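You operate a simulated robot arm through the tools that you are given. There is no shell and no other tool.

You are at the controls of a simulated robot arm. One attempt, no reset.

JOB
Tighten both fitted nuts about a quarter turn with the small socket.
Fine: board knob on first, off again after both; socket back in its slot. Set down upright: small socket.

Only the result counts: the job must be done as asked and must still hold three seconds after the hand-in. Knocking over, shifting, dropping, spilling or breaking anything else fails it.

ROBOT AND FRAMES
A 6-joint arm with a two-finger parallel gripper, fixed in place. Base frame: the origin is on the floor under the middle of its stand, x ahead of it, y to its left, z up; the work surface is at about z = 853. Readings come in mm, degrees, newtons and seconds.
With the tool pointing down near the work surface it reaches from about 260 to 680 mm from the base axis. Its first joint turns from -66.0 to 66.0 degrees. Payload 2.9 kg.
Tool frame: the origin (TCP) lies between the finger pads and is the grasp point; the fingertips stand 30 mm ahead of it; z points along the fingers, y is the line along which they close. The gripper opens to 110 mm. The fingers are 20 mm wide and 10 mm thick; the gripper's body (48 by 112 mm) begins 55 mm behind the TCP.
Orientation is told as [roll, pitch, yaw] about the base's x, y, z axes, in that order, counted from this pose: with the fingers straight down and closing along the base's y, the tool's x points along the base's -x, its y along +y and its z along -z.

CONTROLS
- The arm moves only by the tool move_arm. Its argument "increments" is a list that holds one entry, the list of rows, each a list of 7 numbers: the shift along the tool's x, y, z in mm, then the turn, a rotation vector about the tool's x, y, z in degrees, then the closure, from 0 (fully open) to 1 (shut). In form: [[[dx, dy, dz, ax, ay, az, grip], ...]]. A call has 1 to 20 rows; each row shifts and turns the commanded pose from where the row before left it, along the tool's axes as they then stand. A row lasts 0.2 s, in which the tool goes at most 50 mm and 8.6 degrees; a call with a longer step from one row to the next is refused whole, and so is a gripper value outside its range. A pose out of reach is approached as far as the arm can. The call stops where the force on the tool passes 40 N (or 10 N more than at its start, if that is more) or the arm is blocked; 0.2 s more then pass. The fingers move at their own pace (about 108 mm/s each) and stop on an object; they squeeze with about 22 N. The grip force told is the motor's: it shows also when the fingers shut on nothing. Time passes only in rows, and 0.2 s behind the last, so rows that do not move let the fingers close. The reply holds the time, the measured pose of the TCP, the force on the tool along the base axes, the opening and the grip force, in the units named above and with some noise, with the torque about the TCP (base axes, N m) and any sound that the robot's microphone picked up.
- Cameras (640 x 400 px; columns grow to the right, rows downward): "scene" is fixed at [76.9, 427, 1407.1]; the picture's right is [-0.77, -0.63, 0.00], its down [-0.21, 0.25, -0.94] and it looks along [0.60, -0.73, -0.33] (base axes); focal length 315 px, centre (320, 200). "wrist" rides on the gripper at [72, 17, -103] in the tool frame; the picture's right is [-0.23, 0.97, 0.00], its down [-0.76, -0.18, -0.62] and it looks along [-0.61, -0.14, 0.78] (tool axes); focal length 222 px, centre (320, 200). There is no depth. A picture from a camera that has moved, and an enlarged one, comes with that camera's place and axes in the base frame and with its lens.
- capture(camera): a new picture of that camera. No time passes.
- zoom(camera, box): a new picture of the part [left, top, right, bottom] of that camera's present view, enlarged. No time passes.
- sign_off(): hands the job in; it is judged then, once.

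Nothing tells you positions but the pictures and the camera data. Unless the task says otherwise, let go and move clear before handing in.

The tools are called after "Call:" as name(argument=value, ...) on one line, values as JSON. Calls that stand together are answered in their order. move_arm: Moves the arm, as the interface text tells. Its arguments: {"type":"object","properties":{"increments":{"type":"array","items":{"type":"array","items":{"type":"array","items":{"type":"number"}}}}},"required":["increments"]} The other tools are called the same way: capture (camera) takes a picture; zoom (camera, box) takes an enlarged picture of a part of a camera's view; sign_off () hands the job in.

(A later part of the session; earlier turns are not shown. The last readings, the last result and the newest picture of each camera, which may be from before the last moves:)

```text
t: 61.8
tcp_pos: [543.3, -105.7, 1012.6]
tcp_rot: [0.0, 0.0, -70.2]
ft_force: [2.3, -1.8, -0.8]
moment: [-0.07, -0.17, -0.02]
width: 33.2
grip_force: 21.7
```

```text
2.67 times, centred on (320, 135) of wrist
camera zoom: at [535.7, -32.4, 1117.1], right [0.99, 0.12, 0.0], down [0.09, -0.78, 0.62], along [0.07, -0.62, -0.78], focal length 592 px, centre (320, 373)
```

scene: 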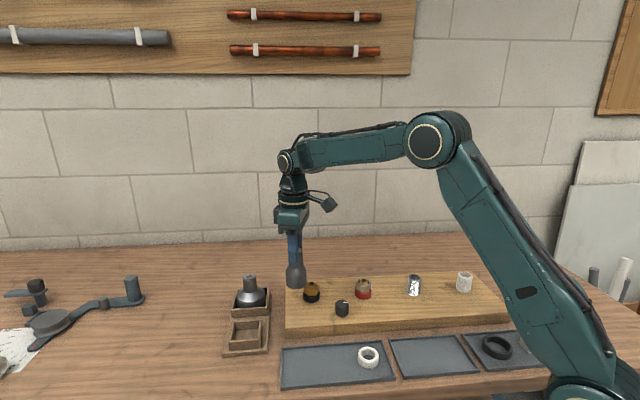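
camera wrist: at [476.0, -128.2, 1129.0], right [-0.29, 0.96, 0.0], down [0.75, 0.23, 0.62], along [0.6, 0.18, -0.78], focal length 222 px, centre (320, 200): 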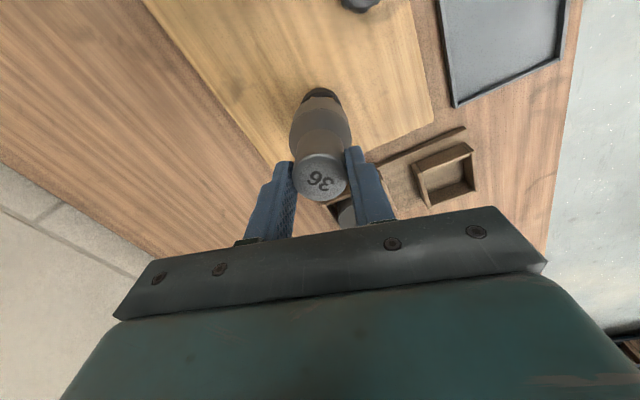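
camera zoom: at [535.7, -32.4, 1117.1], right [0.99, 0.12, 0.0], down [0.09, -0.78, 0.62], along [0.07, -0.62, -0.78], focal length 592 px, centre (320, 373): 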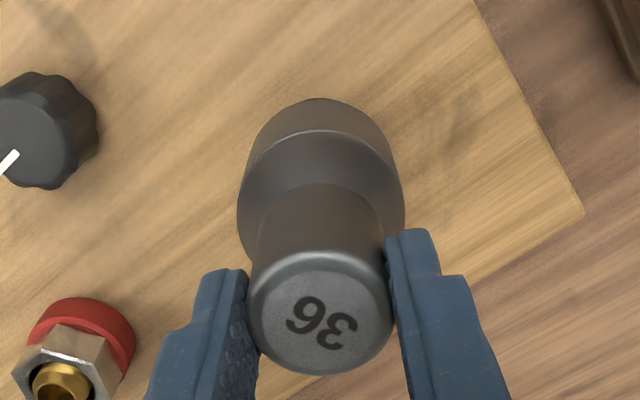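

The black collar looks slightly shifted to the right in this picture. I'll look more closely before continuing.

Call:
zoom(camera="scene", box=[300, 284, 332, 308])

Call:
zoom(camera="scene", box=[280, 230, 380, 320])

Call:
zoom(camera="wrist", box=[290, 75, 350, 125])

```text
16.00 times, centred on (316, 296) of scene
camera zoom: at [77.0, 427.0, 1407.1], right [-0.77, -0.63, 0.0], down [-0.21, 0.25, -0.94], along [0.6, -0.73, -0.33], focal length 5038 px, centre (384, -1336)
```

zoom: 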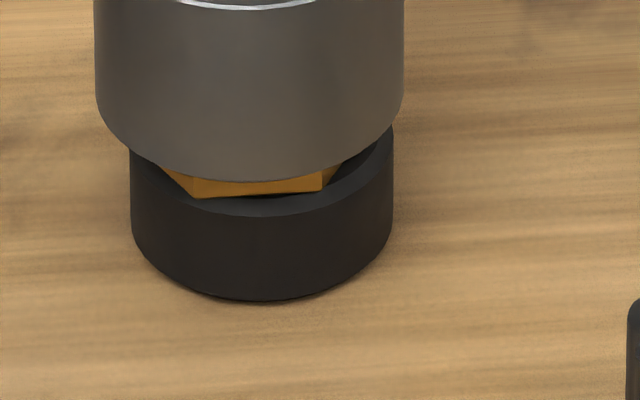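

```text
4.44 times, centred on (330, 275) of scene
camera zoom: at [77.0, 427.0, 1407.1], right [-0.77, -0.63, 0.0], down [-0.21, 0.25, -0.94], along [0.6, -0.73, -0.33], focal length 1399 px, centre (276, -133)
```

zoom: 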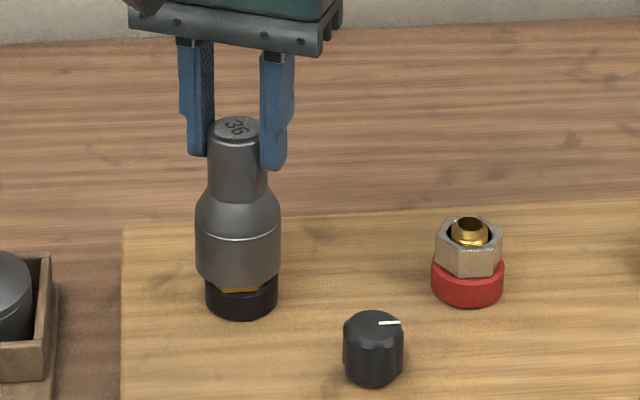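

```text
8.00 times, centred on (320, 100) of wrist
camera zoom: at [535.7, -32.4, 1117.1], right [0.99, 0.12, 0.0], down [0.09, -0.78, 0.62], along [0.07, -0.62, -0.78], focal length 1777 px, centre (320, 1000)
```

zoom: 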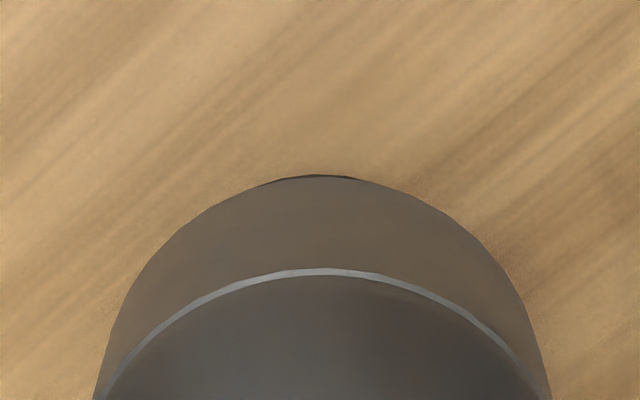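

The collar and nut seem to have moved about 2 mm relative to the socket while the board stayed put. I'll lift the socket clear to inspect.

Call:
move_arm(increments=[[[0, 0, -2, 0, 0, 0, 1], [0, 0, -3, 0, 0, 0, 1], [0, 0, -5, 0, 0, 0, 1], [0, 0, -8, 0, 0, 0, 1], [0, 0, -12, 0, 0, 0, 1], [0, 0, -15, 0, 0, 0, 1], [0, 0, -15, 0, 0, 0, 1], [0, 0, 0, 0, 0, 0, 1]]])

Call:
zoom(camera="scene", box=[294, 268, 334, 308])

Call:
capture(camera="wrist")

```text
t: 63.6
tcp_pos: [543.8, -104.8, 1073.8]
tcp_rot: [0.0, 0.1, -70.0]
ft_force: [-0.1, 0.3, -1.3]
moment: [0.0, 0.04, 0.02]
width: 33.2
grip_force: 21.6
```

```text
10.00 times, centred on (314, 288) of scene
camera zoom: at [76.9, 427.0, 1407.1], right [-0.77, -0.63, 0.0], down [-0.21, 0.25, -0.94], along [0.6, -0.73, -0.33], focal length 3149 px, centre (380, -680)
```

zoom: 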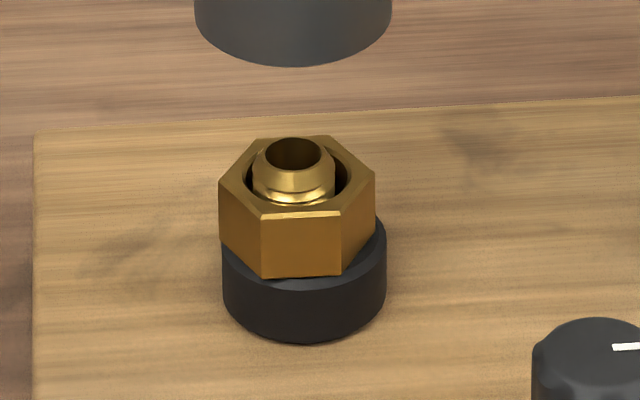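

```text
taken
camera wrist: at [535.7, -32.4, 1176.8], right [0.99, 0.12, 0.0], down [0.09, -0.78, 0.62], along [0.07, -0.62, -0.78], focal length 222 px, centre (320, 200)
```

wrist: 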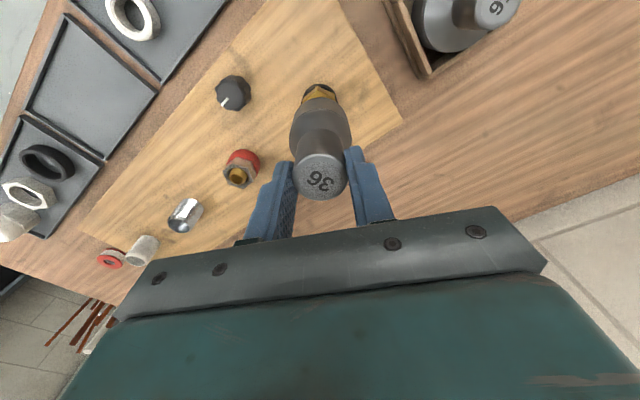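

Call:
zoom(camera="scene", box=[301, 278, 327, 304])

Call:
zoom(camera="wrist", box=[210, 60, 360, 200])

```text
15.38 times, centred on (314, 291) of scene
camera zoom: at [76.9, 427.0, 1407.1], right [-0.77, -0.63, 0.0], down [-0.21, 0.25, -0.94], along [0.6, -0.73, -0.33], focal length 4844 px, centre (412, -1200)
```

zoom: 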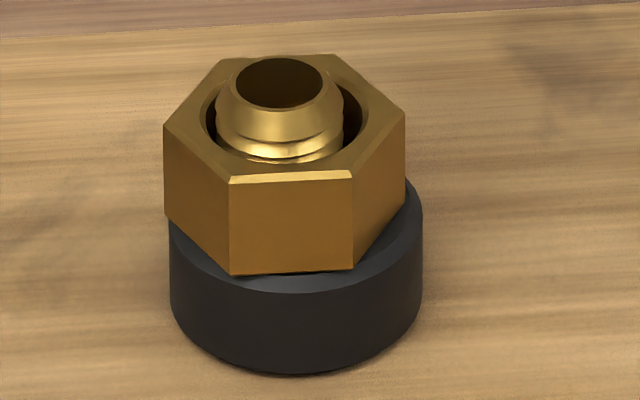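

```text
2.86 times, centred on (285, 130) of wrist
camera zoom: at [535.7, -32.4, 1176.8], right [0.99, 0.12, 0.0], down [0.09, -0.78, 0.62], along [0.07, -0.62, -0.78], focal length 635 px, centre (420, 400)
```

zoom: 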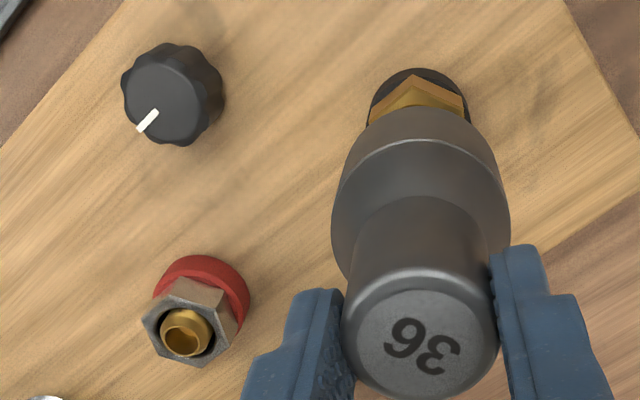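

The nut itself has turned about 61° and the pipe hasn't moved; only the loose collar ring around it crept about 2–3 mm. I'll lower back over the nut in the same orientation to finish the last ~29°.

Call:
move_arm(increments=[[[0, 0, 15, 0, 0, 0, 1], [0, 0, 15, 0, 0, 0, 1], [0, 0, 10, 0, 0, 0, 1], [0, 0, 4, 0, 0, 0, 1], [0, 0, 2, 0, 0, 0, 1], [0, 0, 2, 0, 0, 0, 1], [0, 0, 2, 0, 0, 0, 1], [0, 0, 2, 0, 0, 0, 1], [0, 0, 2, 0, 0, 0, 1], [0, 0, 0, 0, 0, 0, 1]]])

Call:
zoom(camera="scene", box=[294, 268, 334, 308])

```text
t: 65.8
tcp_pos: [542.2, -105.0, 1017.2]
tcp_rot: [-0.1, 0.2, -70.0]
ft_force: [2.0, -2.7, -3.6]
moment: [-0.18, -0.12, 0.03]
width: 33.5
grip_force: 21.8
```

```text
10.00 times, centred on (314, 288) of scene
camera zoom: at [77.0, 427.0, 1407.1], right [-0.77, -0.63, 0.0], down [-0.21, 0.25, -0.94], along [0.6, -0.73, -0.33], focal length 3149 px, centre (380, -680)
```

zoom: 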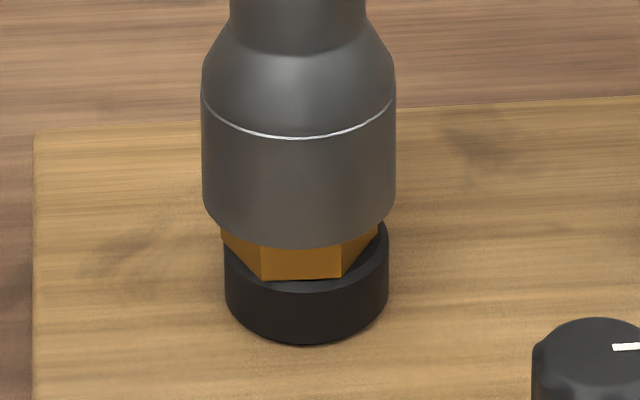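

The socket is back on the nut with only small side forces. I'll lower 4 mm more, then continue clockwise.

Call:
move_arm(increments=[[[0, 0, 1, 0, 0, 0, 1], [0, 0, 1, 0, 0, 0, 1], [0, 0, 1, 0, 0, 0, 1], [0, 0, 1, 0, 0, 0, 1], [0, 0, 0, 0, 0, 3, 1], [0, 0, 0, 0, 0, 3, 1], [0, 0, 0, 0, 0, 3, 1], [0, 0, 0, 0, 0, 3, 1], [0, 0, 0, 0, 0, 3, 1], [0, 0, 0, 0, 0, 0, 1]]])

Call:
zoom(camera="scene", box=[294, 268, 334, 308])

Call:
zoom(camera="wrist", box=[270, 60, 370, 210])

```text
t: 68.0
tcp_pos: [542.6, -106.8, 1015.5]
tcp_rot: [0.0, -0.1, -85.0]
ft_force: [2.4, 0.0, -2.6]
moment: [-0.01, -0.14, 0.02]
width: 33.4
grip_force: 21.7
```

```text
10.00 times, centred on (314, 288) of scene
camera zoom: at [77.0, 427.0, 1407.1], right [-0.77, -0.63, 0.0], down [-0.21, 0.25, -0.94], along [0.6, -0.73, -0.33], focal length 3149 px, centre (380, -680)
```

zoom: 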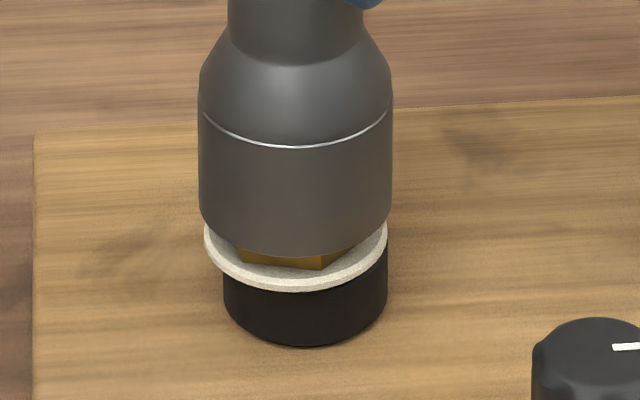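

```text
2.67 times, centred on (320, 135) of wrist
camera zoom: at [555.0, -32.8, 1119.2], right [0.99, -0.14, 0.0], down [-0.11, -0.77, 0.62], along [-0.09, -0.62, -0.78], focal length 592 px, centre (320, 373)
```

zoom: 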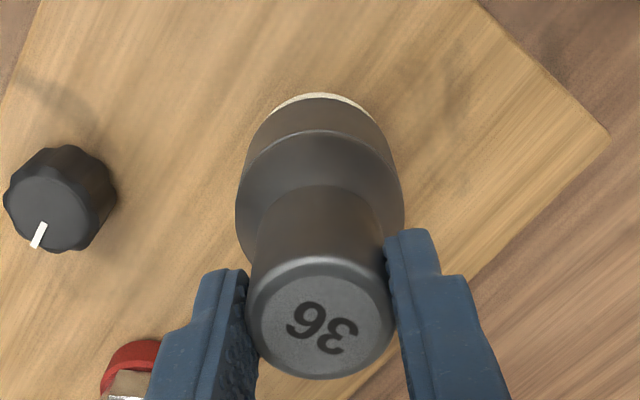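

A white seal ring has now appeared under the nut as it tightens; the nut has turned about 76° in all. I'll continue another 13° to reach about a quarter turn.

Call:
move_arm(increments=[[[0, 0, 0, 0, 0, 3, 1], [0, 0, 0, 0, 0, 3, 1], [0, 0, 0, 0, 0, 4, 1], [0, 0, 0, 0, 0, 3, 1], [0, 0, 0, 0, 0, 0, 1]]])

Call:
zoom(camera="scene", box=[294, 268, 334, 308])

Call:
capture(camera="scene")

```text
t: 69.2
tcp_pos: [544.5, -105.9, 1014.6]
tcp_rot: [0.1, 0.0, -98.1]
ft_force: [3.3, -1.2, -0.7]
moment: [-0.12, -0.32, 0.03]
width: 33.4
grip_force: 22.1
```

```text
10.00 times, centred on (314, 288) of scene
camera zoom: at [77.0, 427.0, 1407.1], right [-0.77, -0.63, 0.0], down [-0.21, 0.25, -0.94], along [0.6, -0.73, -0.33], focal length 3149 px, centre (380, -680)
```

zoom: 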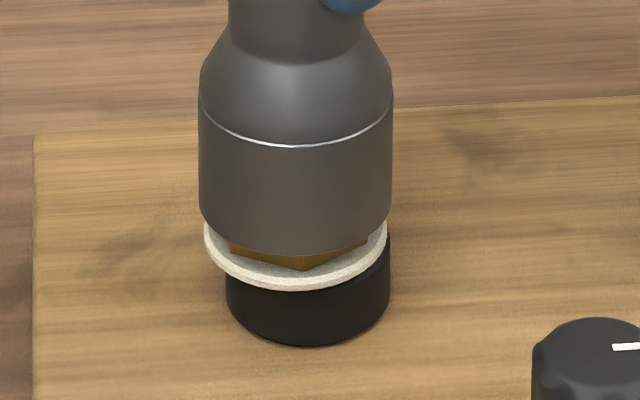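

```text
taken
```

scene: 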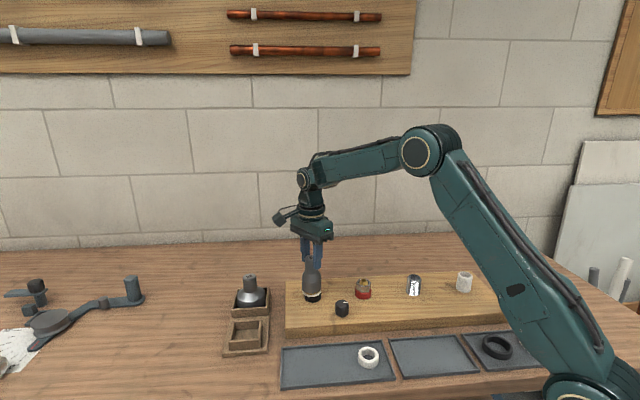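

The nut has turned about 89°, a quarter turn. I'll lift the socket straight off and inspect.

Call:
move_arm(increments=[[[0, 0, 0, 0, 0, -1.5, 1], [0, 0, -2, 0, 0, 0, 1], [0, 0, -3, 0, 0, 0, 1], [0, 0, -5, 0, 0, 0, 1], [0, 0, -8, 0, 0, 0, 1], [0, 0, -12, 0, 0, 0, 1], [0, 0, -15, 0, 0, 0, 1], [0, 0, -15, 0, 0, 0, 1], [0, 0, 0, 0, 0, 0, 1]]])

Call:
zoom(camera="scene", box=[294, 268, 334, 308])

Call:
capture(camera="wrist")

```text
t: 71.2
tcp_pos: [544.8, -105.6, 1075.0]
tcp_rot: [0.1, 0.0, -96.5]
ft_force: [-0.1, -0.7, -3.0]
moment: [0.02, -0.01, 0.01]
width: 33.4
grip_force: 21.8
```

```text
10.00 times, centred on (314, 288) of scene
camera zoom: at [76.9, 427.0, 1407.1], right [-0.77, -0.63, 0.0], down [-0.21, 0.25, -0.94], along [0.6, -0.73, -0.33], focal length 3149 px, centre (380, -680)
```

zoom: 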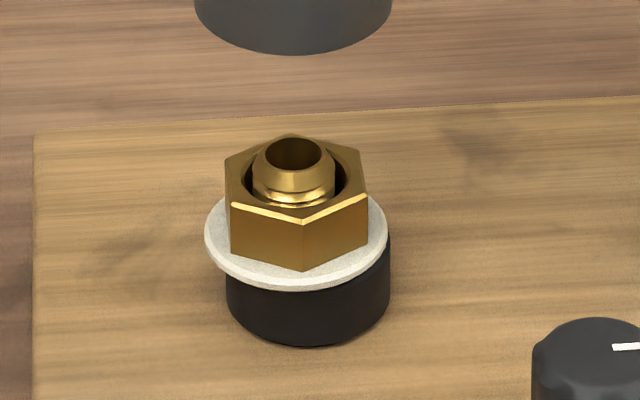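

```text
taken
camera wrist: at [569.2, -36.6, 1178.8], right [0.94, -0.34, 0.0], down [-0.26, -0.74, 0.62], along [-0.21, -0.59, -0.78], focal length 222 px, centre (320, 200)
```

wrist: 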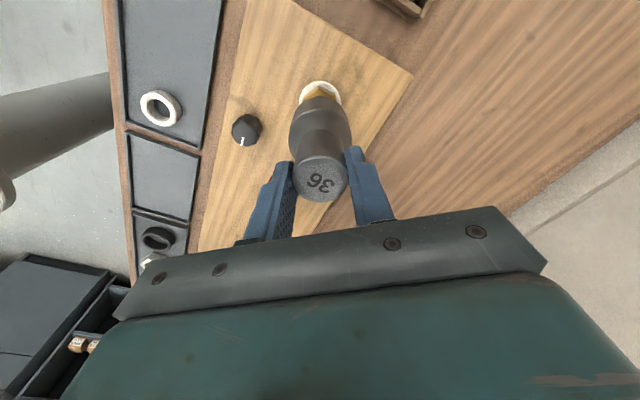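

The brass nut is done: turned a quarter turn with an even white seal ring showing. I'll rotate the tool back to yaw ≈ -3° at this height and travel over to the grey nut.

Call:
move_arm(increments=[[[0, 0, 0, 0, 0, -7.8, 1], [0, 0, 0, 0, 0, -7.8, 1], [0, 0, 0, 0, 0, -7.8, 1], [0, 0, 0, 0, 0, -7.8, 1], [0, 0, 0, 0, 0, -7.8, 1], [0, 0, 0, 0, 0, -7.8, 1], [0, 0, 0, 0, 0, -7.8, 1], [0, 0, 0, 0, 0, -7.8, 1], [0, 0, 0, 0, 0, -7.8, 1], [0, 0, 0, 0, 0, -7.8, 1], [0, 0, 0, 0, 0, -7.8, 1], [0, 0, 0, 0, 0, -7.7, 1], [0, 0, 0, 0, 0, 0, 1]]])

Call:
move_arm(increments=[[[23.4, -26.15, 0, 0, 0, 0, 1], [23.4, -26.15, 0, 0, 0, 0, 1], [23.4, -26.15, 0, 0, 0, 0, 1], [23.55, -26.15, 0, 0, 0, 0, 1], [0, 0, 0, 0, 0, 0, 1]]])

Call:
capture(camera="scene")

Call:
capture(camera="wrist")

```text
t: 74.0
tcp_pos: [544.1, -105.6, 1076.4]
tcp_rot: [0.0, -0.1, -2.8]
ft_force: [-0.3, 0.2, -2.3]
moment: [0.01, 0.01, 0.01]
width: 33.6
grip_force: 22.5
```

```text
t: 75.2
tcp_pos: [444.1, -205.1, 1074.1]
tcp_rot: [-0.1, 0.0, -2.9]
ft_force: [-0.6, 0.1, -2.6]
moment: [0.01, 0.0, 0.01]
width: 33.0
grip_force: 22.0
```

```text
taken
```

scene: 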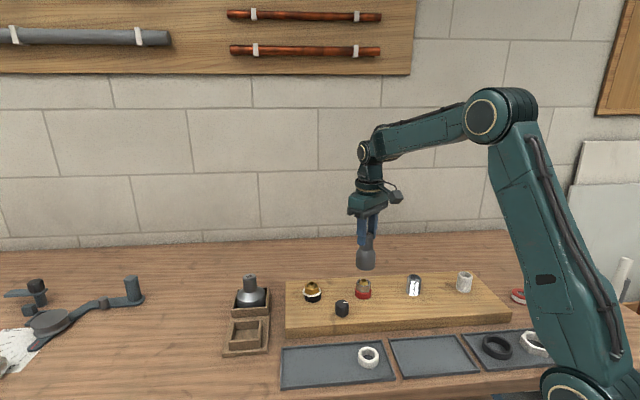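

```text
taken
camera wrist: at [372.9, -185.0, 1178.2], right [0.28, 0.96, 0.0], down [0.75, -0.22, 0.62], along [0.6, -0.17, -0.78], focal length 222 px, centre (320, 200)
```

wrist: 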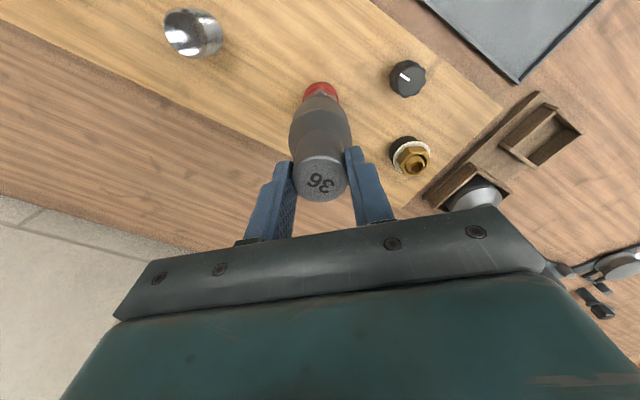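

I'm over the grey nut. I'll lower to about 7 mm above it and check centring and whether the socket's angle in the grip has changed.

Call:
move_arm(increments=[[[0, 0, 15, 0, 0, 0, 1], [0, 0, 15, 0, 0, 0, 1], [0, 0, 11, 0, 0, 0, 1], [0, 0, 0, 0, 0, 0, 1]]])

Call:
zoom(camera="scene", box=[344, 264, 384, 304])

Call:
zoom(camera="wrist", box=[290, 75, 350, 125])

Call:
zoom(camera="wrist", box=[270, 60, 370, 210])

```text
t: 76.2
tcp_pos: [444.1, -205.6, 1033.6]
tcp_rot: [0.0, -0.1, -3.0]
ft_force: [0.1, -0.4, -2.7]
moment: [-0.02, 0.0, 0.0]
width: 33.4
grip_force: 22.1
```

```text
10.00 times, centred on (364, 284) of scene
camera zoom: at [76.9, 427.0, 1407.1], right [-0.77, -0.63, 0.0], down [-0.21, 0.25, -0.94], along [0.6, -0.73, -0.33], focal length 3149 px, centre (-120, -640)
```

zoom: 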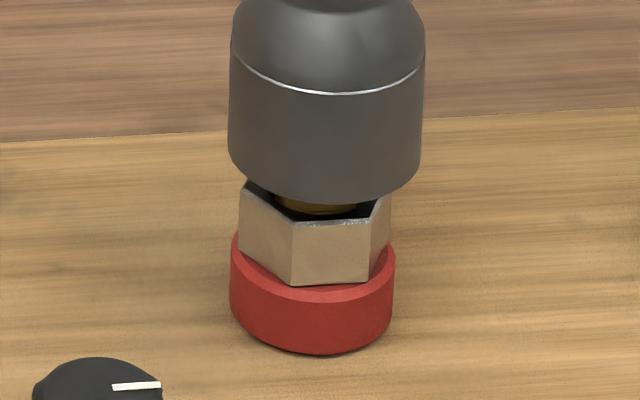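

```text
8.00 times, centred on (320, 100) of wrist
camera zoom: at [373.8, -185.1, 1137.5], right [0.28, 0.96, 0.0], down [0.75, -0.22, 0.62], along [0.6, -0.17, -0.78], focal length 1777 px, centre (320, 1000)
```

zoom: 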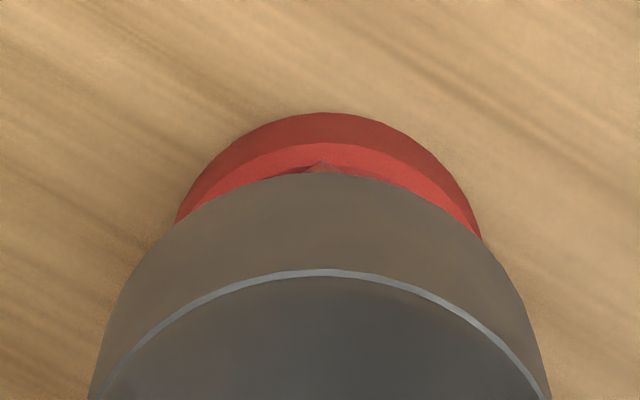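

```text
2.67 times, centred on (320, 135) of wrist
camera zoom: at [373.8, -185.1, 1137.5], right [0.28, 0.96, 0.0], down [0.75, -0.22, 0.62], along [0.6, -0.17, -0.78], focal length 592 px, centre (320, 373)
```

zoom: 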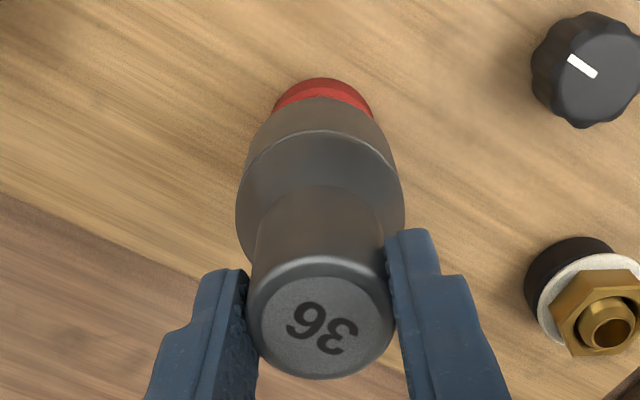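

The socket is about 1.6 mm to the right of the nut in the scene view and nearly centred in the wrist view. I'll shift +2 mm in x and recheck.

Call:
move_arm(increments=[[[-2, 0.1, 3, 0, 0, 0, 1], [0, 0, 0, 0, 0, 0, 1]]])

Call:
zoom(camera="scene", box=[344, 264, 384, 304])

Call:
zoom(camera="wrist", box=[290, 75, 350, 125])

```text
t: 76.8
tcp_pos: [446.5, -205.2, 1031.8]
tcp_rot: [0.1, 0.0, -3.0]
ft_force: [-0.1, 0.7, -2.0]
moment: [-0.03, -0.01, -0.03]
width: 33.3
grip_force: 22.0
```

```text
10.00 times, centred on (364, 284) of scene
camera zoom: at [76.9, 427.0, 1407.1], right [-0.77, -0.63, 0.0], down [-0.21, 0.25, -0.94], along [0.6, -0.73, -0.33], focal length 3149 px, centre (-120, -640)
```

zoom: 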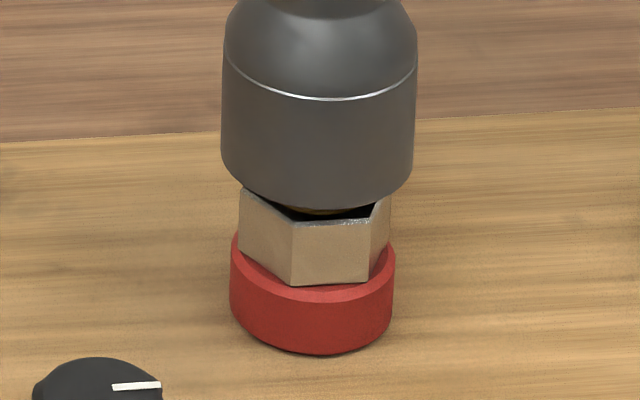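

```text
8.00 times, centred on (320, 100) of wrist
camera zoom: at [375.8, -185.0, 1135.0], right [0.28, 0.96, 0.0], down [0.75, -0.22, 0.62], along [0.6, -0.17, -0.78], focal length 1777 px, centre (320, 1000)
```

zoom: 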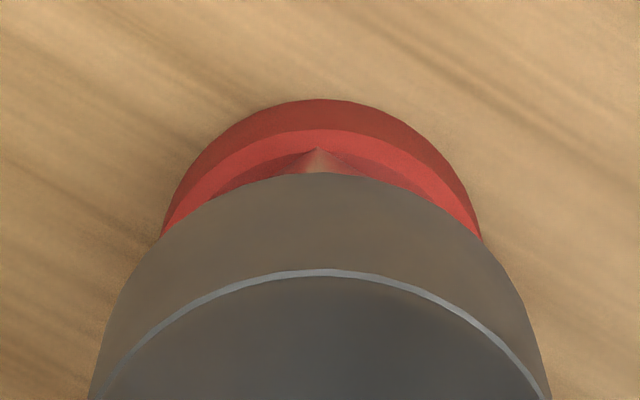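

It's centred in both views now. Lowering in 1 mm steps onto the grey nut.

Call:
move_arm(increments=[[[0, 0, 1.5, 0, 0, 0, 1], [0, 0, 1.5, 0, 0, 0, 1], [0, 0, 1.5, 0, 0, 0, 1], [0, 0, 1, 0, 0, 0, 1], [0, 0, 1, 0, 0, 0, 1], [0, 0, 1, 0, 0, 0, 1], [0, 0, 1, 0, 0, 0, 1], [0, 0, 0, 0, 0, 0, 1]]])

Call:
zoom(camera="scene", box=[344, 264, 384, 304])

```text
t: 78.6
tcp_pos: [445.5, -205.6, 1022.2]
tcp_rot: [0.0, -0.1, -3.0]
ft_force: [0.0, 0.5, -1.8]
moment: [0.01, -0.01, -0.01]
width: 33.3
grip_force: 21.5
```

```text
10.00 times, centred on (364, 284) of scene
camera zoom: at [76.9, 427.0, 1407.1], right [-0.77, -0.63, 0.0], down [-0.21, 0.25, -0.94], along [0.6, -0.73, -0.33], focal length 3149 px, centre (-120, -640)
```

zoom: 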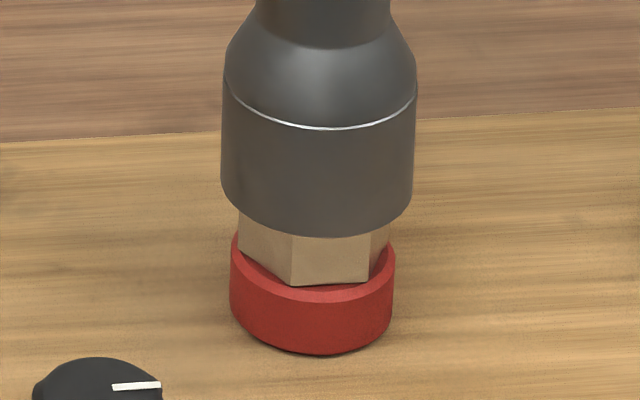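

No contact force, and the socket is sliding over the nut. I'll lower further to the same engagement as before.

Call:
move_arm(increments=[[[0, 0, 1, 0, 0, 0, 1], [0, 0, 1, 0, 0, 0, 1], [0, 0, 1, 0, 0, 0, 1], [0, 0, 1, 0, 0, 0, 1], [0, 0, 1, 0, 0, 0, 1], [0, 0, 1, 0, 0, 0, 1], [0, 0, 1, 0, 0, 0, 1], [0, 0, 1, 0, 0, 0, 1], [0, 0, 0, 0, 0, 0, 1]]])

Call:
zoom(camera="scene", box=[344, 264, 384, 304])

```text
t: 80.6
tcp_pos: [447.1, -205.2, 1014.0]
tcp_rot: [0.0, 0.0, -3.0]
ft_force: [0.0, 0.6, -2.6]
moment: [0.0, 0.02, -0.02]
width: 33.1
grip_force: 22.2
```

```text
10.00 times, centred on (364, 284) of scene
camera zoom: at [76.9, 427.0, 1407.1], right [-0.77, -0.63, 0.0], down [-0.21, 0.25, -0.94], along [0.6, -0.73, -0.33], focal length 3149 px, centre (-120, -640)
```

zoom: 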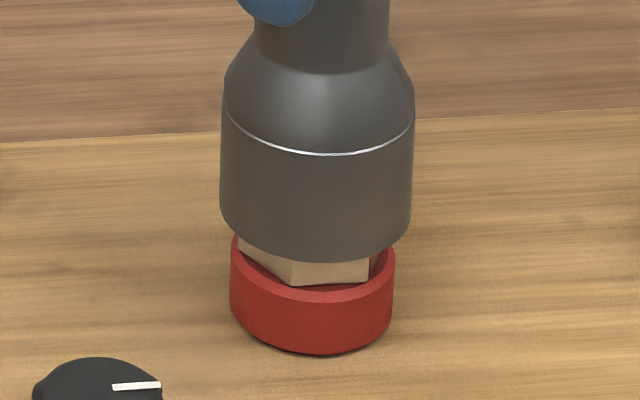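

It's well engaged with no side force. I'll turn clockwise in small steps and watch the nut.

Call:
move_arm(increments=[[[0, 0, 0, 0, 0, 3, 1], [0, 0, 0, 0, 0, 3, 1], [0, 0, 0, 0, 0, 3, 1], [0, 0, 0, 0, 0, 3, 1], [0, 0, 0, 0, 0, 3, 1], [0, 0, 0, 0, 0, 3, 1], [0, 0, 0, 0, 0, 3, 1], [0, 0, 0, 0, 0, 0, 1]]])

Call:
zoom(camera="scene", box=[344, 264, 384, 304])

Call:
zoom(camera="wrist", box=[270, 60, 370, 210])

```text
t: 82.4
tcp_pos: [446.3, -205.8, 1014.6]
tcp_rot: [0.0, 0.0, -23.9]
ft_force: [1.2, -0.1, -3.1]
moment: [0.03, -0.05, 0.0]
width: 33.5
grip_force: 22.0
```

```text
10.00 times, centred on (364, 284) of scene
camera zoom: at [76.9, 427.0, 1407.1], right [-0.77, -0.63, 0.0], down [-0.21, 0.25, -0.94], along [0.6, -0.73, -0.33], focal length 3149 px, centre (-120, -640)
```

zoom: 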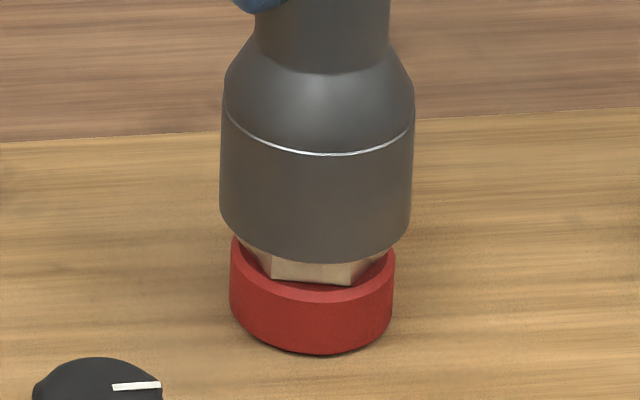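

```text
2.67 times, centred on (320, 135) of wrist
camera zoom: at [387.8, -160.8, 1118.6], right [0.6, 0.8, 0.0], down [0.62, -0.47, 0.62], along [0.5, -0.38, -0.78], focal length 592 px, centre (320, 373)
```

zoom: 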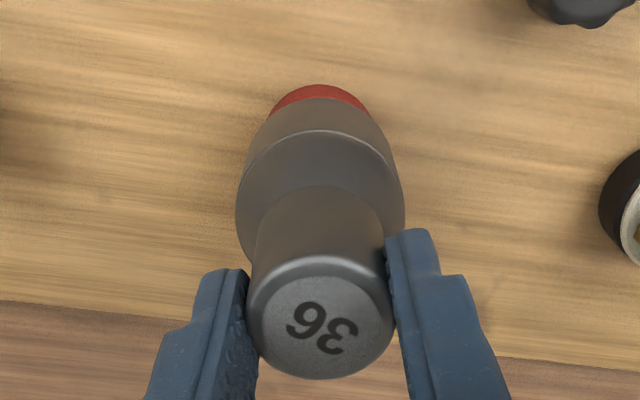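

The nut has turned about 16° (5° was play) and the collar is steady. Continuing clockwise.

Call:
move_arm(increments=[[[0, 0, 0, 0, 0, 3, 1], [0, 0, 0, 0, 0, 3, 1], [0, 0, 0, 0, 0, 3, 1], [0, 0, 0, 0, 0, 3, 1], [0, 0, 0, 0, 0, 3, 1], [0, 0, 0, 0, 0, 3, 1], [0, 0, 0, 0, 0, 3, 1], [0, 0, 0, 0, 0, 3, 1], [0, 0, 0, 0, 0, 3, 1], [0, 0, 0, 0, 0, 3, 1], [0, 0, 0, 0, 0, 0, 1]]])

Call:
zoom(camera="scene", box=[344, 264, 384, 304])

```text
t: 84.8
tcp_pos: [445.6, -205.2, 1015.1]
tcp_rot: [0.1, 0.1, -54.2]
ft_force: [0.9, 1.5, -1.2]
moment: [0.12, -0.04, 0.0]
width: 33.3
grip_force: 21.8
```

```text
10.00 times, centred on (364, 284) of scene
camera zoom: at [76.9, 427.0, 1407.1], right [-0.77, -0.63, 0.0], down [-0.21, 0.25, -0.94], along [0.6, -0.73, -0.33], focal length 3149 px, centre (-120, -640)
```

zoom: 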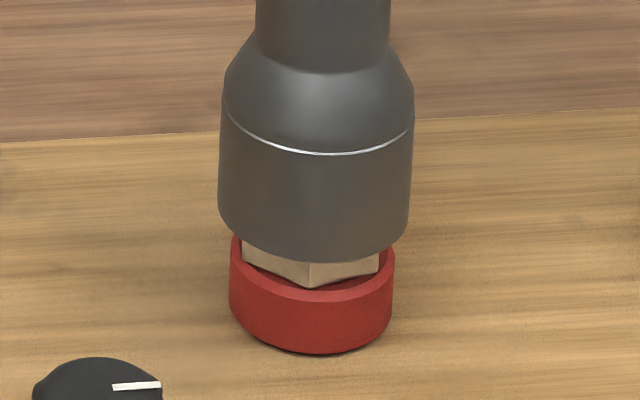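

The nut is at about 47°. Continuing.

Call:
move_arm(increments=[[[0, 0, 0, 0, 0, 3, 1], [0, 0, 0, 0, 0, 3, 1], [0, 0, 0, 0, 0, 3, 1], [0, 0, 0, 0, 0, 3, 1], [0, 0, 0, 0, 0, 3, 1], [0, 0, 0, 0, 0, 3, 1], [0, 0, 0, 0, 0, 3, 1], [0, 0, 0, 0, 0, 3, 1], [0, 0, 0, 0, 0, 3, 1], [0, 0, 0, 0, 0, 3, 1], [0, 0, 0, 0, 0, 0, 1]]])

Call:
zoom(camera="scene", box=[344, 264, 384, 304])

```text
t: 87.2
tcp_pos: [445.6, -205.4, 1014.9]
tcp_rot: [0.0, 0.0, -84.2]
ft_force: [1.6, -0.7, -1.7]
moment: [0.0, -0.04, 0.0]
width: 33.3
grip_force: 22.2
```

```text
10.00 times, centred on (364, 284) of scene
camera zoom: at [76.9, 427.0, 1407.1], right [-0.77, -0.63, 0.0], down [-0.21, 0.25, -0.94], along [0.6, -0.73, -0.33], focal length 3149 px, centre (-120, -640)
```

zoom: 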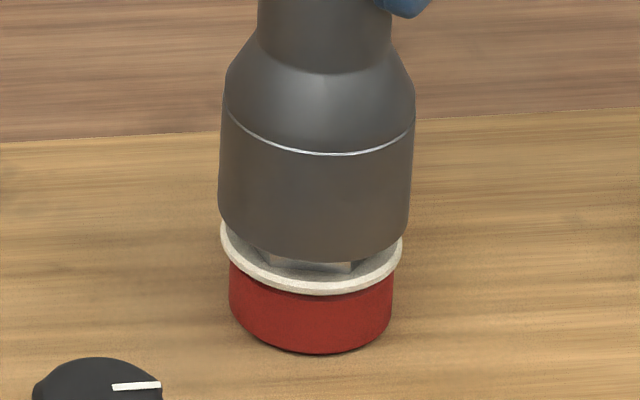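

The white seal ring appeared on this fitting too, so clockwise is right. Another 13° reaches about a quarter turn.

Call:
move_arm(increments=[[[0, 0, 0, 0, 0, 3, 1], [0, 0, 0, 0, 0, 3, 1], [0, 0, 0, 0, 0, 4, 1], [0, 0, 0, 0, 0, 3, 1], [0, 0, 0, 0, 0, 0, 1]]])

Call:
zoom(camera="scene", box=[344, 264, 384, 304])

```text
t: 88.4
tcp_pos: [445.4, -206.4, 1015.0]
tcp_rot: [0.1, 0.0, -97.2]
ft_force: [0.4, 0.4, -2.6]
moment: [-0.05, -0.11, 0.05]
width: 33.4
grip_force: 21.7
```

```text
10.00 times, centred on (364, 284) of scene
camera zoom: at [77.0, 427.0, 1407.1], right [-0.77, -0.63, 0.0], down [-0.21, 0.25, -0.94], along [0.6, -0.73, -0.33], focal length 3149 px, centre (-120, -640)
```

zoom: 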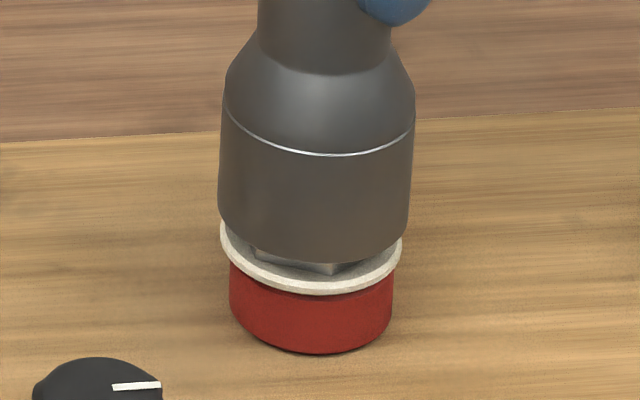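

The grey nut has also turned about 89°. I'll back off slightly and lift straight off.

Call:
move_arm(increments=[[[0, 0, 0, 0, 0, -1.5, 1], [0, 0, -2, 0, 0, 0, 1], [0, 0, -3, 0, 0, 0, 1], [0, 0, -5, 0, 0, 0, 1], [0, 0, -8, 0, 0, 0, 1], [0, 0, -12, 0, 0, 0, 1], [0, 0, -15, 0, 0, 0, 1], [0, 0, -15, 0, 0, 0, 1], [0, 0, 0, 0, 0, 0, 1]]])

Call:
zoom(camera="scene", box=[290, 250, 390, 320])

Call:
capture(camera="scene")

```text
t: 90.4
tcp_pos: [446.4, -205.6, 1075.8]
tcp_rot: [0.1, 0.0, -95.5]
ft_force: [0.7, -0.1, -2.2]
moment: [-0.02, 0.01, 0.03]
width: 33.6
grip_force: 22.5
```

```text
5.71 times, centred on (340, 285) of scene
camera zoom: at [76.9, 427.0, 1407.1], right [-0.77, -0.63, 0.0], down [-0.21, 0.25, -0.94], along [0.6, -0.73, -0.33], focal length 1799 px, centre (206, -286)
```

zoom: 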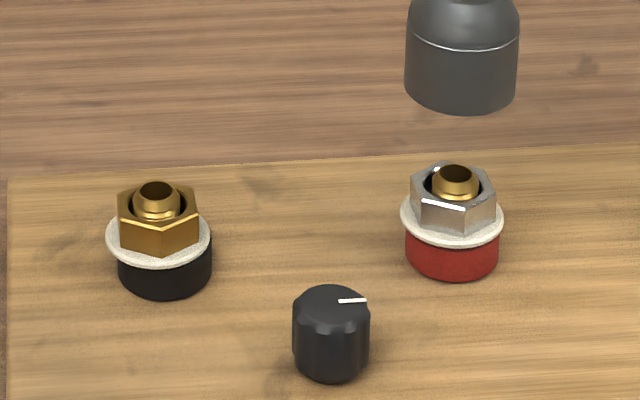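

```text
taken
```

scene: 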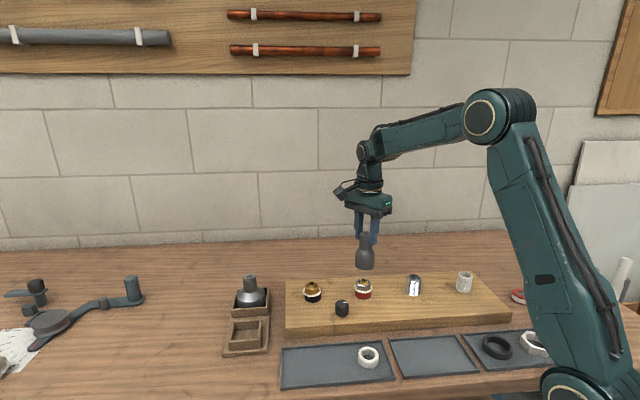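

Both nuts are tightened a quarter turn with seal rings showing. Now I'll return the socket: rotate to yaw -60° and travel to above its slot at (583, 81).

Call:
move_arm(increments=[[[0, 0, 0, 0, 0, -7.1, 1], [0, 0, 0, 0, 0, -7.1, 1], [0, 0, 0, 0, 0, -7.1, 1], [0, 0, 0, 0, 0, -7.1, 1], [0, 0, 0, 0, 0, -7.1, 1], [22.46, 32.74, 0, 0, 0, 0, 1], [22.46, 32.74, 0, 0, 0, 0, 1], [22.46, 32.74, 0, 0, 0, 0, 1], [22.46, 32.74, 0, 0, 0, 0, 1], [22.46, 32.74, 0, 0, 0, 0, 1], [22.46, 32.74, 0, 0, 0, 0, 1], [22.46, 32.74, 0, 0, 0, 0, 1], [22.46, 32.74, 0, 0, 0, 0, 1], [0, 0, 0, 0, 0, 0, 1]]])

Call:
capture(camera="scene")

Call:
capture(camera="wrist")

```text
t: 93.4
tcp_pos: [583.0, 82.9, 1074.5]
tcp_rot: [0.1, 0.0, -59.9]
ft_force: [0.6, -0.1, -2.0]
moment: [0.01, -0.01, 0.0]
width: 33.5
grip_force: 21.6
```

```text
taken
```

scene: 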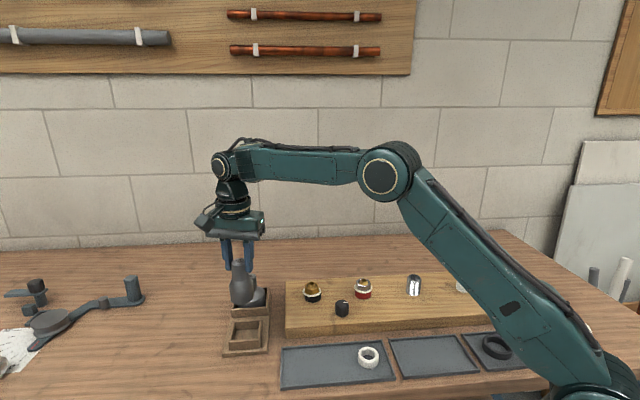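

```text
taken
camera wrist: at [562.2, 153.1, 1178.8], right [0.96, 0.29, 0.0], down [0.23, -0.75, 0.62], along [0.18, -0.6, -0.78], focal length 222 px, centre (320, 200)
```

wrist: 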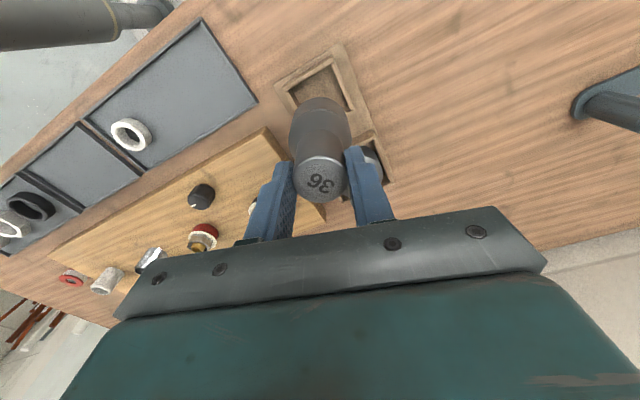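

The posture is normal. I'll lower to just above the slot walls and check alignment with both cameras.

Call:
move_arm(increments=[[[0, 0, 20, 0, 0, 0, 1], [0, 0, 20, 0, 0, 0, 1], [0, 0, 20, 0, 0, 0, 1], [0, 0, 10, 0, 0, 0, 1], [0, 0, 0, 0, 0, 0, 1]]])

Call:
zoom(camera="scene", box=[215, 285, 280, 360])

Call:
zoom(camera="wrist", box=[265, 50, 385, 140])

```text
t: 94.6
tcp_pos: [583.0, 81.4, 1004.6]
tcp_rot: [0.0, 0.0, -60.0]
ft_force: [-0.3, 0.8, -1.9]
moment: [0.01, -0.02, 0.0]
width: 33.3
grip_force: 22.6
```

```text
5.33 times, centred on (248, 322) of scene
camera zoom: at [76.9, 427.0, 1407.1], right [-0.77, -0.63, 0.0], down [-0.21, 0.25, -0.94], along [0.6, -0.73, -0.33], focal length 1679 px, centre (707, -453)
```

zoom: 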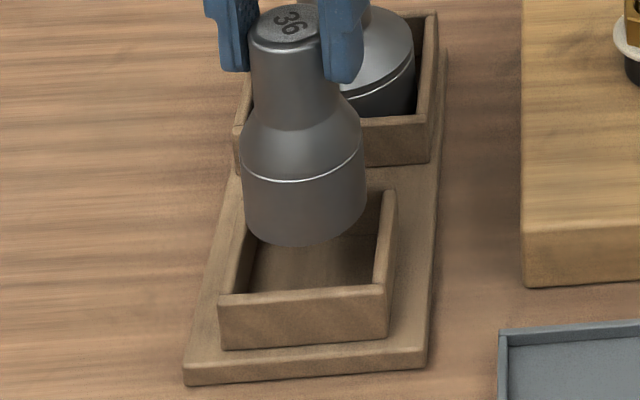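

```text
4.44 times, centred on (325, 95) of wrist
camera zoom: at [562.2, 152.7, 1108.0], right [0.96, 0.29, 0.0], down [0.23, -0.75, 0.62], along [0.18, -0.6, -0.78], focal length 987 px, centre (298, 667)
```

zoom: 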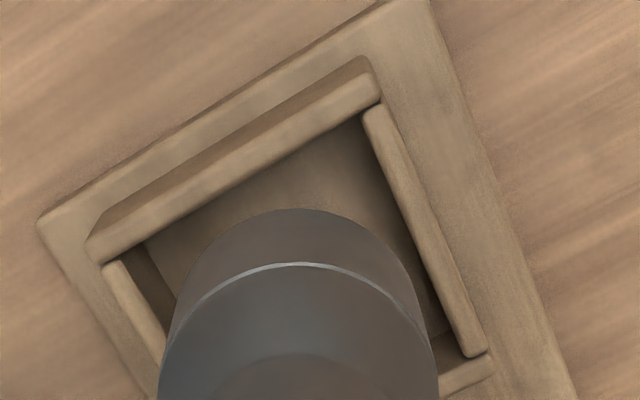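

The seam position in the scene view matches where the socket originally stood. I'll lower it into the slot, slowing before the floor.

Call:
move_arm(increments=[[[0, 0, 8, 0, 0, 0, 1], [0, 0, 8, 0, 0, 0, 1], [0, 0, 6, 0, 0, 0, 1], [0, 0, 5, 0, 0, 0, 1], [0, 0, 4, 0, 0, 0, 1], [0, 0, 3, 0, 0, 0, 1], [0, 0, 0, 0, 0, 0, 1]]])

Call:
zoom(camera="scene", box=[215, 285, 280, 360])

Call:
zoom(camera="wrist", box=[265, 50, 385, 140])

```text
t: 96.2
tcp_pos: [582.3, 81.3, 969.9]
tcp_rot: [0.0, 0.0, -59.9]
ft_force: [-0.1, -0.2, -2.2]
moment: [-0.02, 0.02, -0.02]
width: 33.3
grip_force: 22.2
```

```text
5.33 times, centred on (248, 322) of scene
camera zoom: at [76.9, 427.0, 1407.1], right [-0.77, -0.63, 0.0], down [-0.21, 0.25, -0.94], along [0.6, -0.73, -0.33], focal length 1679 px, centre (707, -453)
```

zoom: 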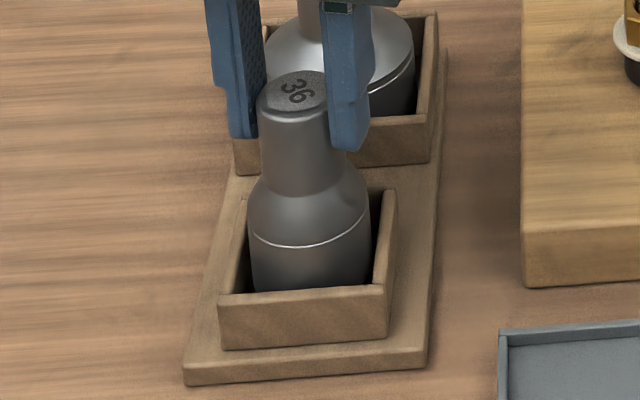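

```text
4.44 times, centred on (325, 95) of wrist
camera zoom: at [562.4, 152.2, 1074.2], right [0.96, 0.29, 0.0], down [0.23, -0.75, 0.62], along [0.18, -0.6, -0.78], focal length 987 px, centre (298, 667)
```

zoom: 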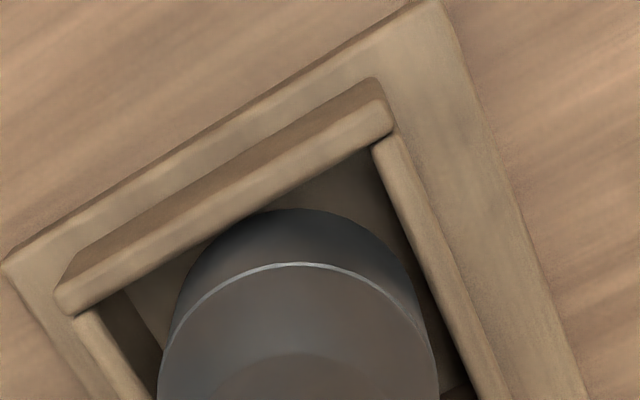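

It's inside the slot with no wall contact. I'll lower the last millimetres gently until it touches the floor.

Call:
move_arm(increments=[[[0, 0, 1.5, 0, 0, 0, 1], [0, 0, 1.5, 0, 0, 0, 1], [0, 0, 1, 0, 0, 0, 1], [0, 0, 1, 0, 0, 0, 1], [0, 0, 1, 0, 0, 0, 1], [0, 0, 0, 0, 0, 0, 1]]])

```text
t: 97.6
tcp_pos: [582.6, 80.9, 963.7]
tcp_rot: [0.0, 0.0, -60.0]
ft_force: [-0.4, -0.3, -2.0]
moment: [-0.01, 0.01, -0.02]
width: 33.4
grip_force: 22.1
```

Call:
move_arm(increments=[[[0, 0, 0.8, 0, 0, 0, 1], [0, 0, 0.8, 0, 0, 0, 1], [0, 0, 0.8, 0, 0, 0, 1], [0, 0, 0, 0, 0, 0, 1]]])

Call:
zoom(camera="scene", box=[215, 285, 280, 360])

```text
t: 98.6
tcp_pos: [582.9, 80.0, 962.8]
tcp_rot: [0.0, 0.0, -60.0]
ft_force: [-0.9, 0.0, -1.6]
moment: [0.0, 0.03, -0.02]
width: 33.6
grip_force: 21.5
```

```text
5.33 times, centred on (248, 322) of scene
camera zoom: at [76.9, 427.0, 1407.1], right [-0.77, -0.63, 0.0], down [-0.21, 0.25, -0.94], along [0.6, -0.73, -0.33], focal length 1679 px, centre (707, -453)
```

zoom: 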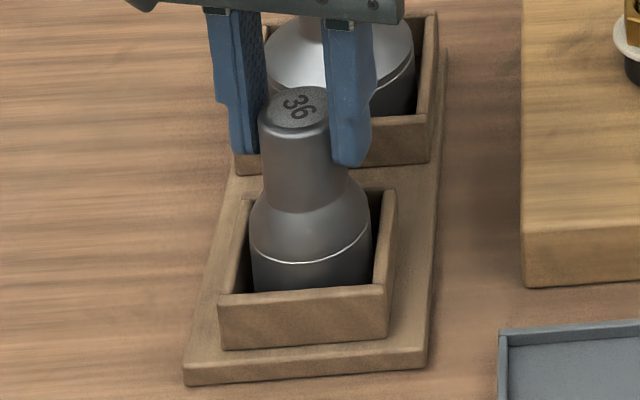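

Call:
move_arm(increments=[[[0, 0, 0.6, 0, 0, 0, 1], [0, 0, 0.6, 0, 0, 0, 1], [0, 0, 0.6, 0, 0, 0, 1], [0, 0, 0, 0, 0, 0, 1]]])

```text
t: 99.6
tcp_pos: [582.0, 81.0, 960.0]
tcp_rot: [0.2, 0.1, -59.9]
ft_force: [-0.4, -0.5, 5.3]
moment: [-0.22, 0.12, -0.02]
width: 33.4
grip_force: 21.8
```

The socket is on the slot floor (contact about 7 N). I'll release and lift straight up.

Call:
move_arm(increments=[[[0, 0, -0.3, 0, 0, 0, 0.68], [0, 0, 0, 0, 0, 0, 0.6], [0, 0, 0, 0, 0, 0, 0.5], [0, 0, 0, 0, 0, 0, 0.4], [0, 0, 0, 0, 0, 0, 0.4], [0, 0, -10, 0, 0, 0, 0.4], [0, 0, -20, 0, 0, 0, 0.4], [0, 0, -30, 0, 0, 0, 0.4], [0, 0, -40, 0, 0, 0, 0.2], [0, 0, 0, 0, 0, 0, 0]]])

Call:
zoom(camera="scene", box=[215, 285, 280, 360])

Call:
capture(camera="scene")

Call:
capture(camera="wrist")

```text
t: 101.8
tcp_pos: [582.1, 80.3, 1059.4]
tcp_rot: [0.0, 0.0, -60.1]
ft_force: [0.9, -0.5, -0.1]
moment: [-0.01, 0.02, 0.0]
width: 109.9
grip_force: 0.2
```

```text
5.33 times, centred on (248, 322) of scene
camera zoom: at [76.9, 427.0, 1407.1], right [-0.77, -0.63, 0.0], down [-0.21, 0.25, -0.94], along [0.6, -0.73, -0.33], focal length 1679 px, centre (707, -453)
```

zoom: 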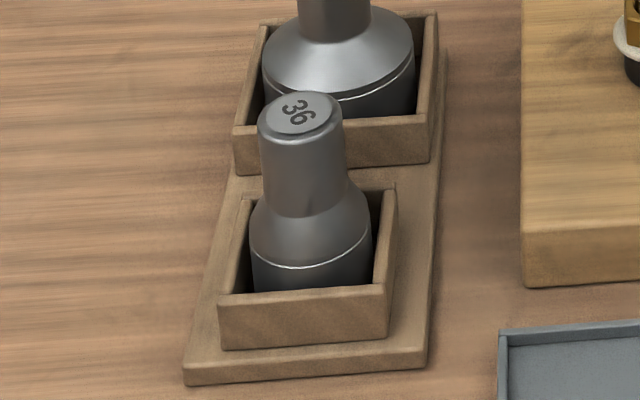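

```text
taken
```

scene: 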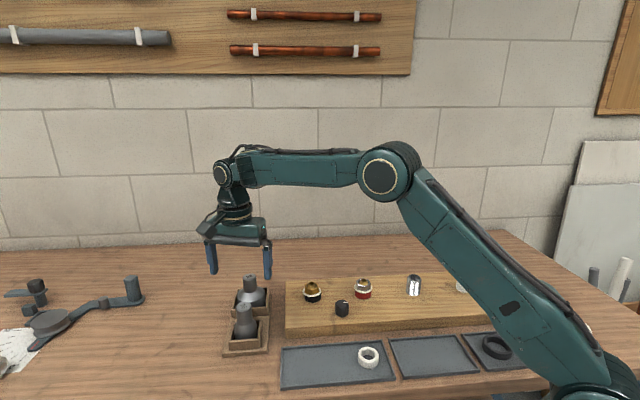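

```text
taken
camera wrist: at [561.1, 151.6, 1164.6], right [0.96, 0.29, 0.0], down [0.23, -0.75, 0.62], along [0.18, -0.6, -0.78], focal length 222 px, centre (320, 200)
```

wrist: 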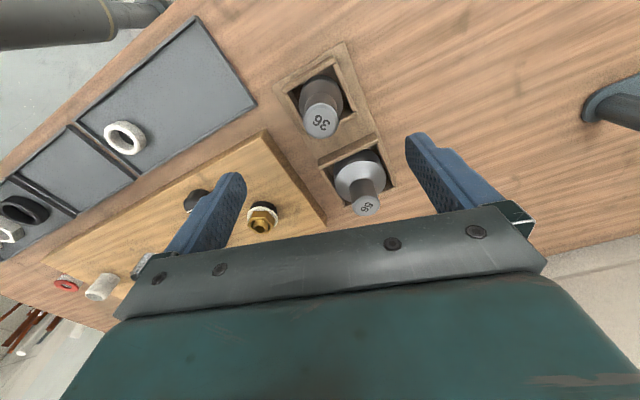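

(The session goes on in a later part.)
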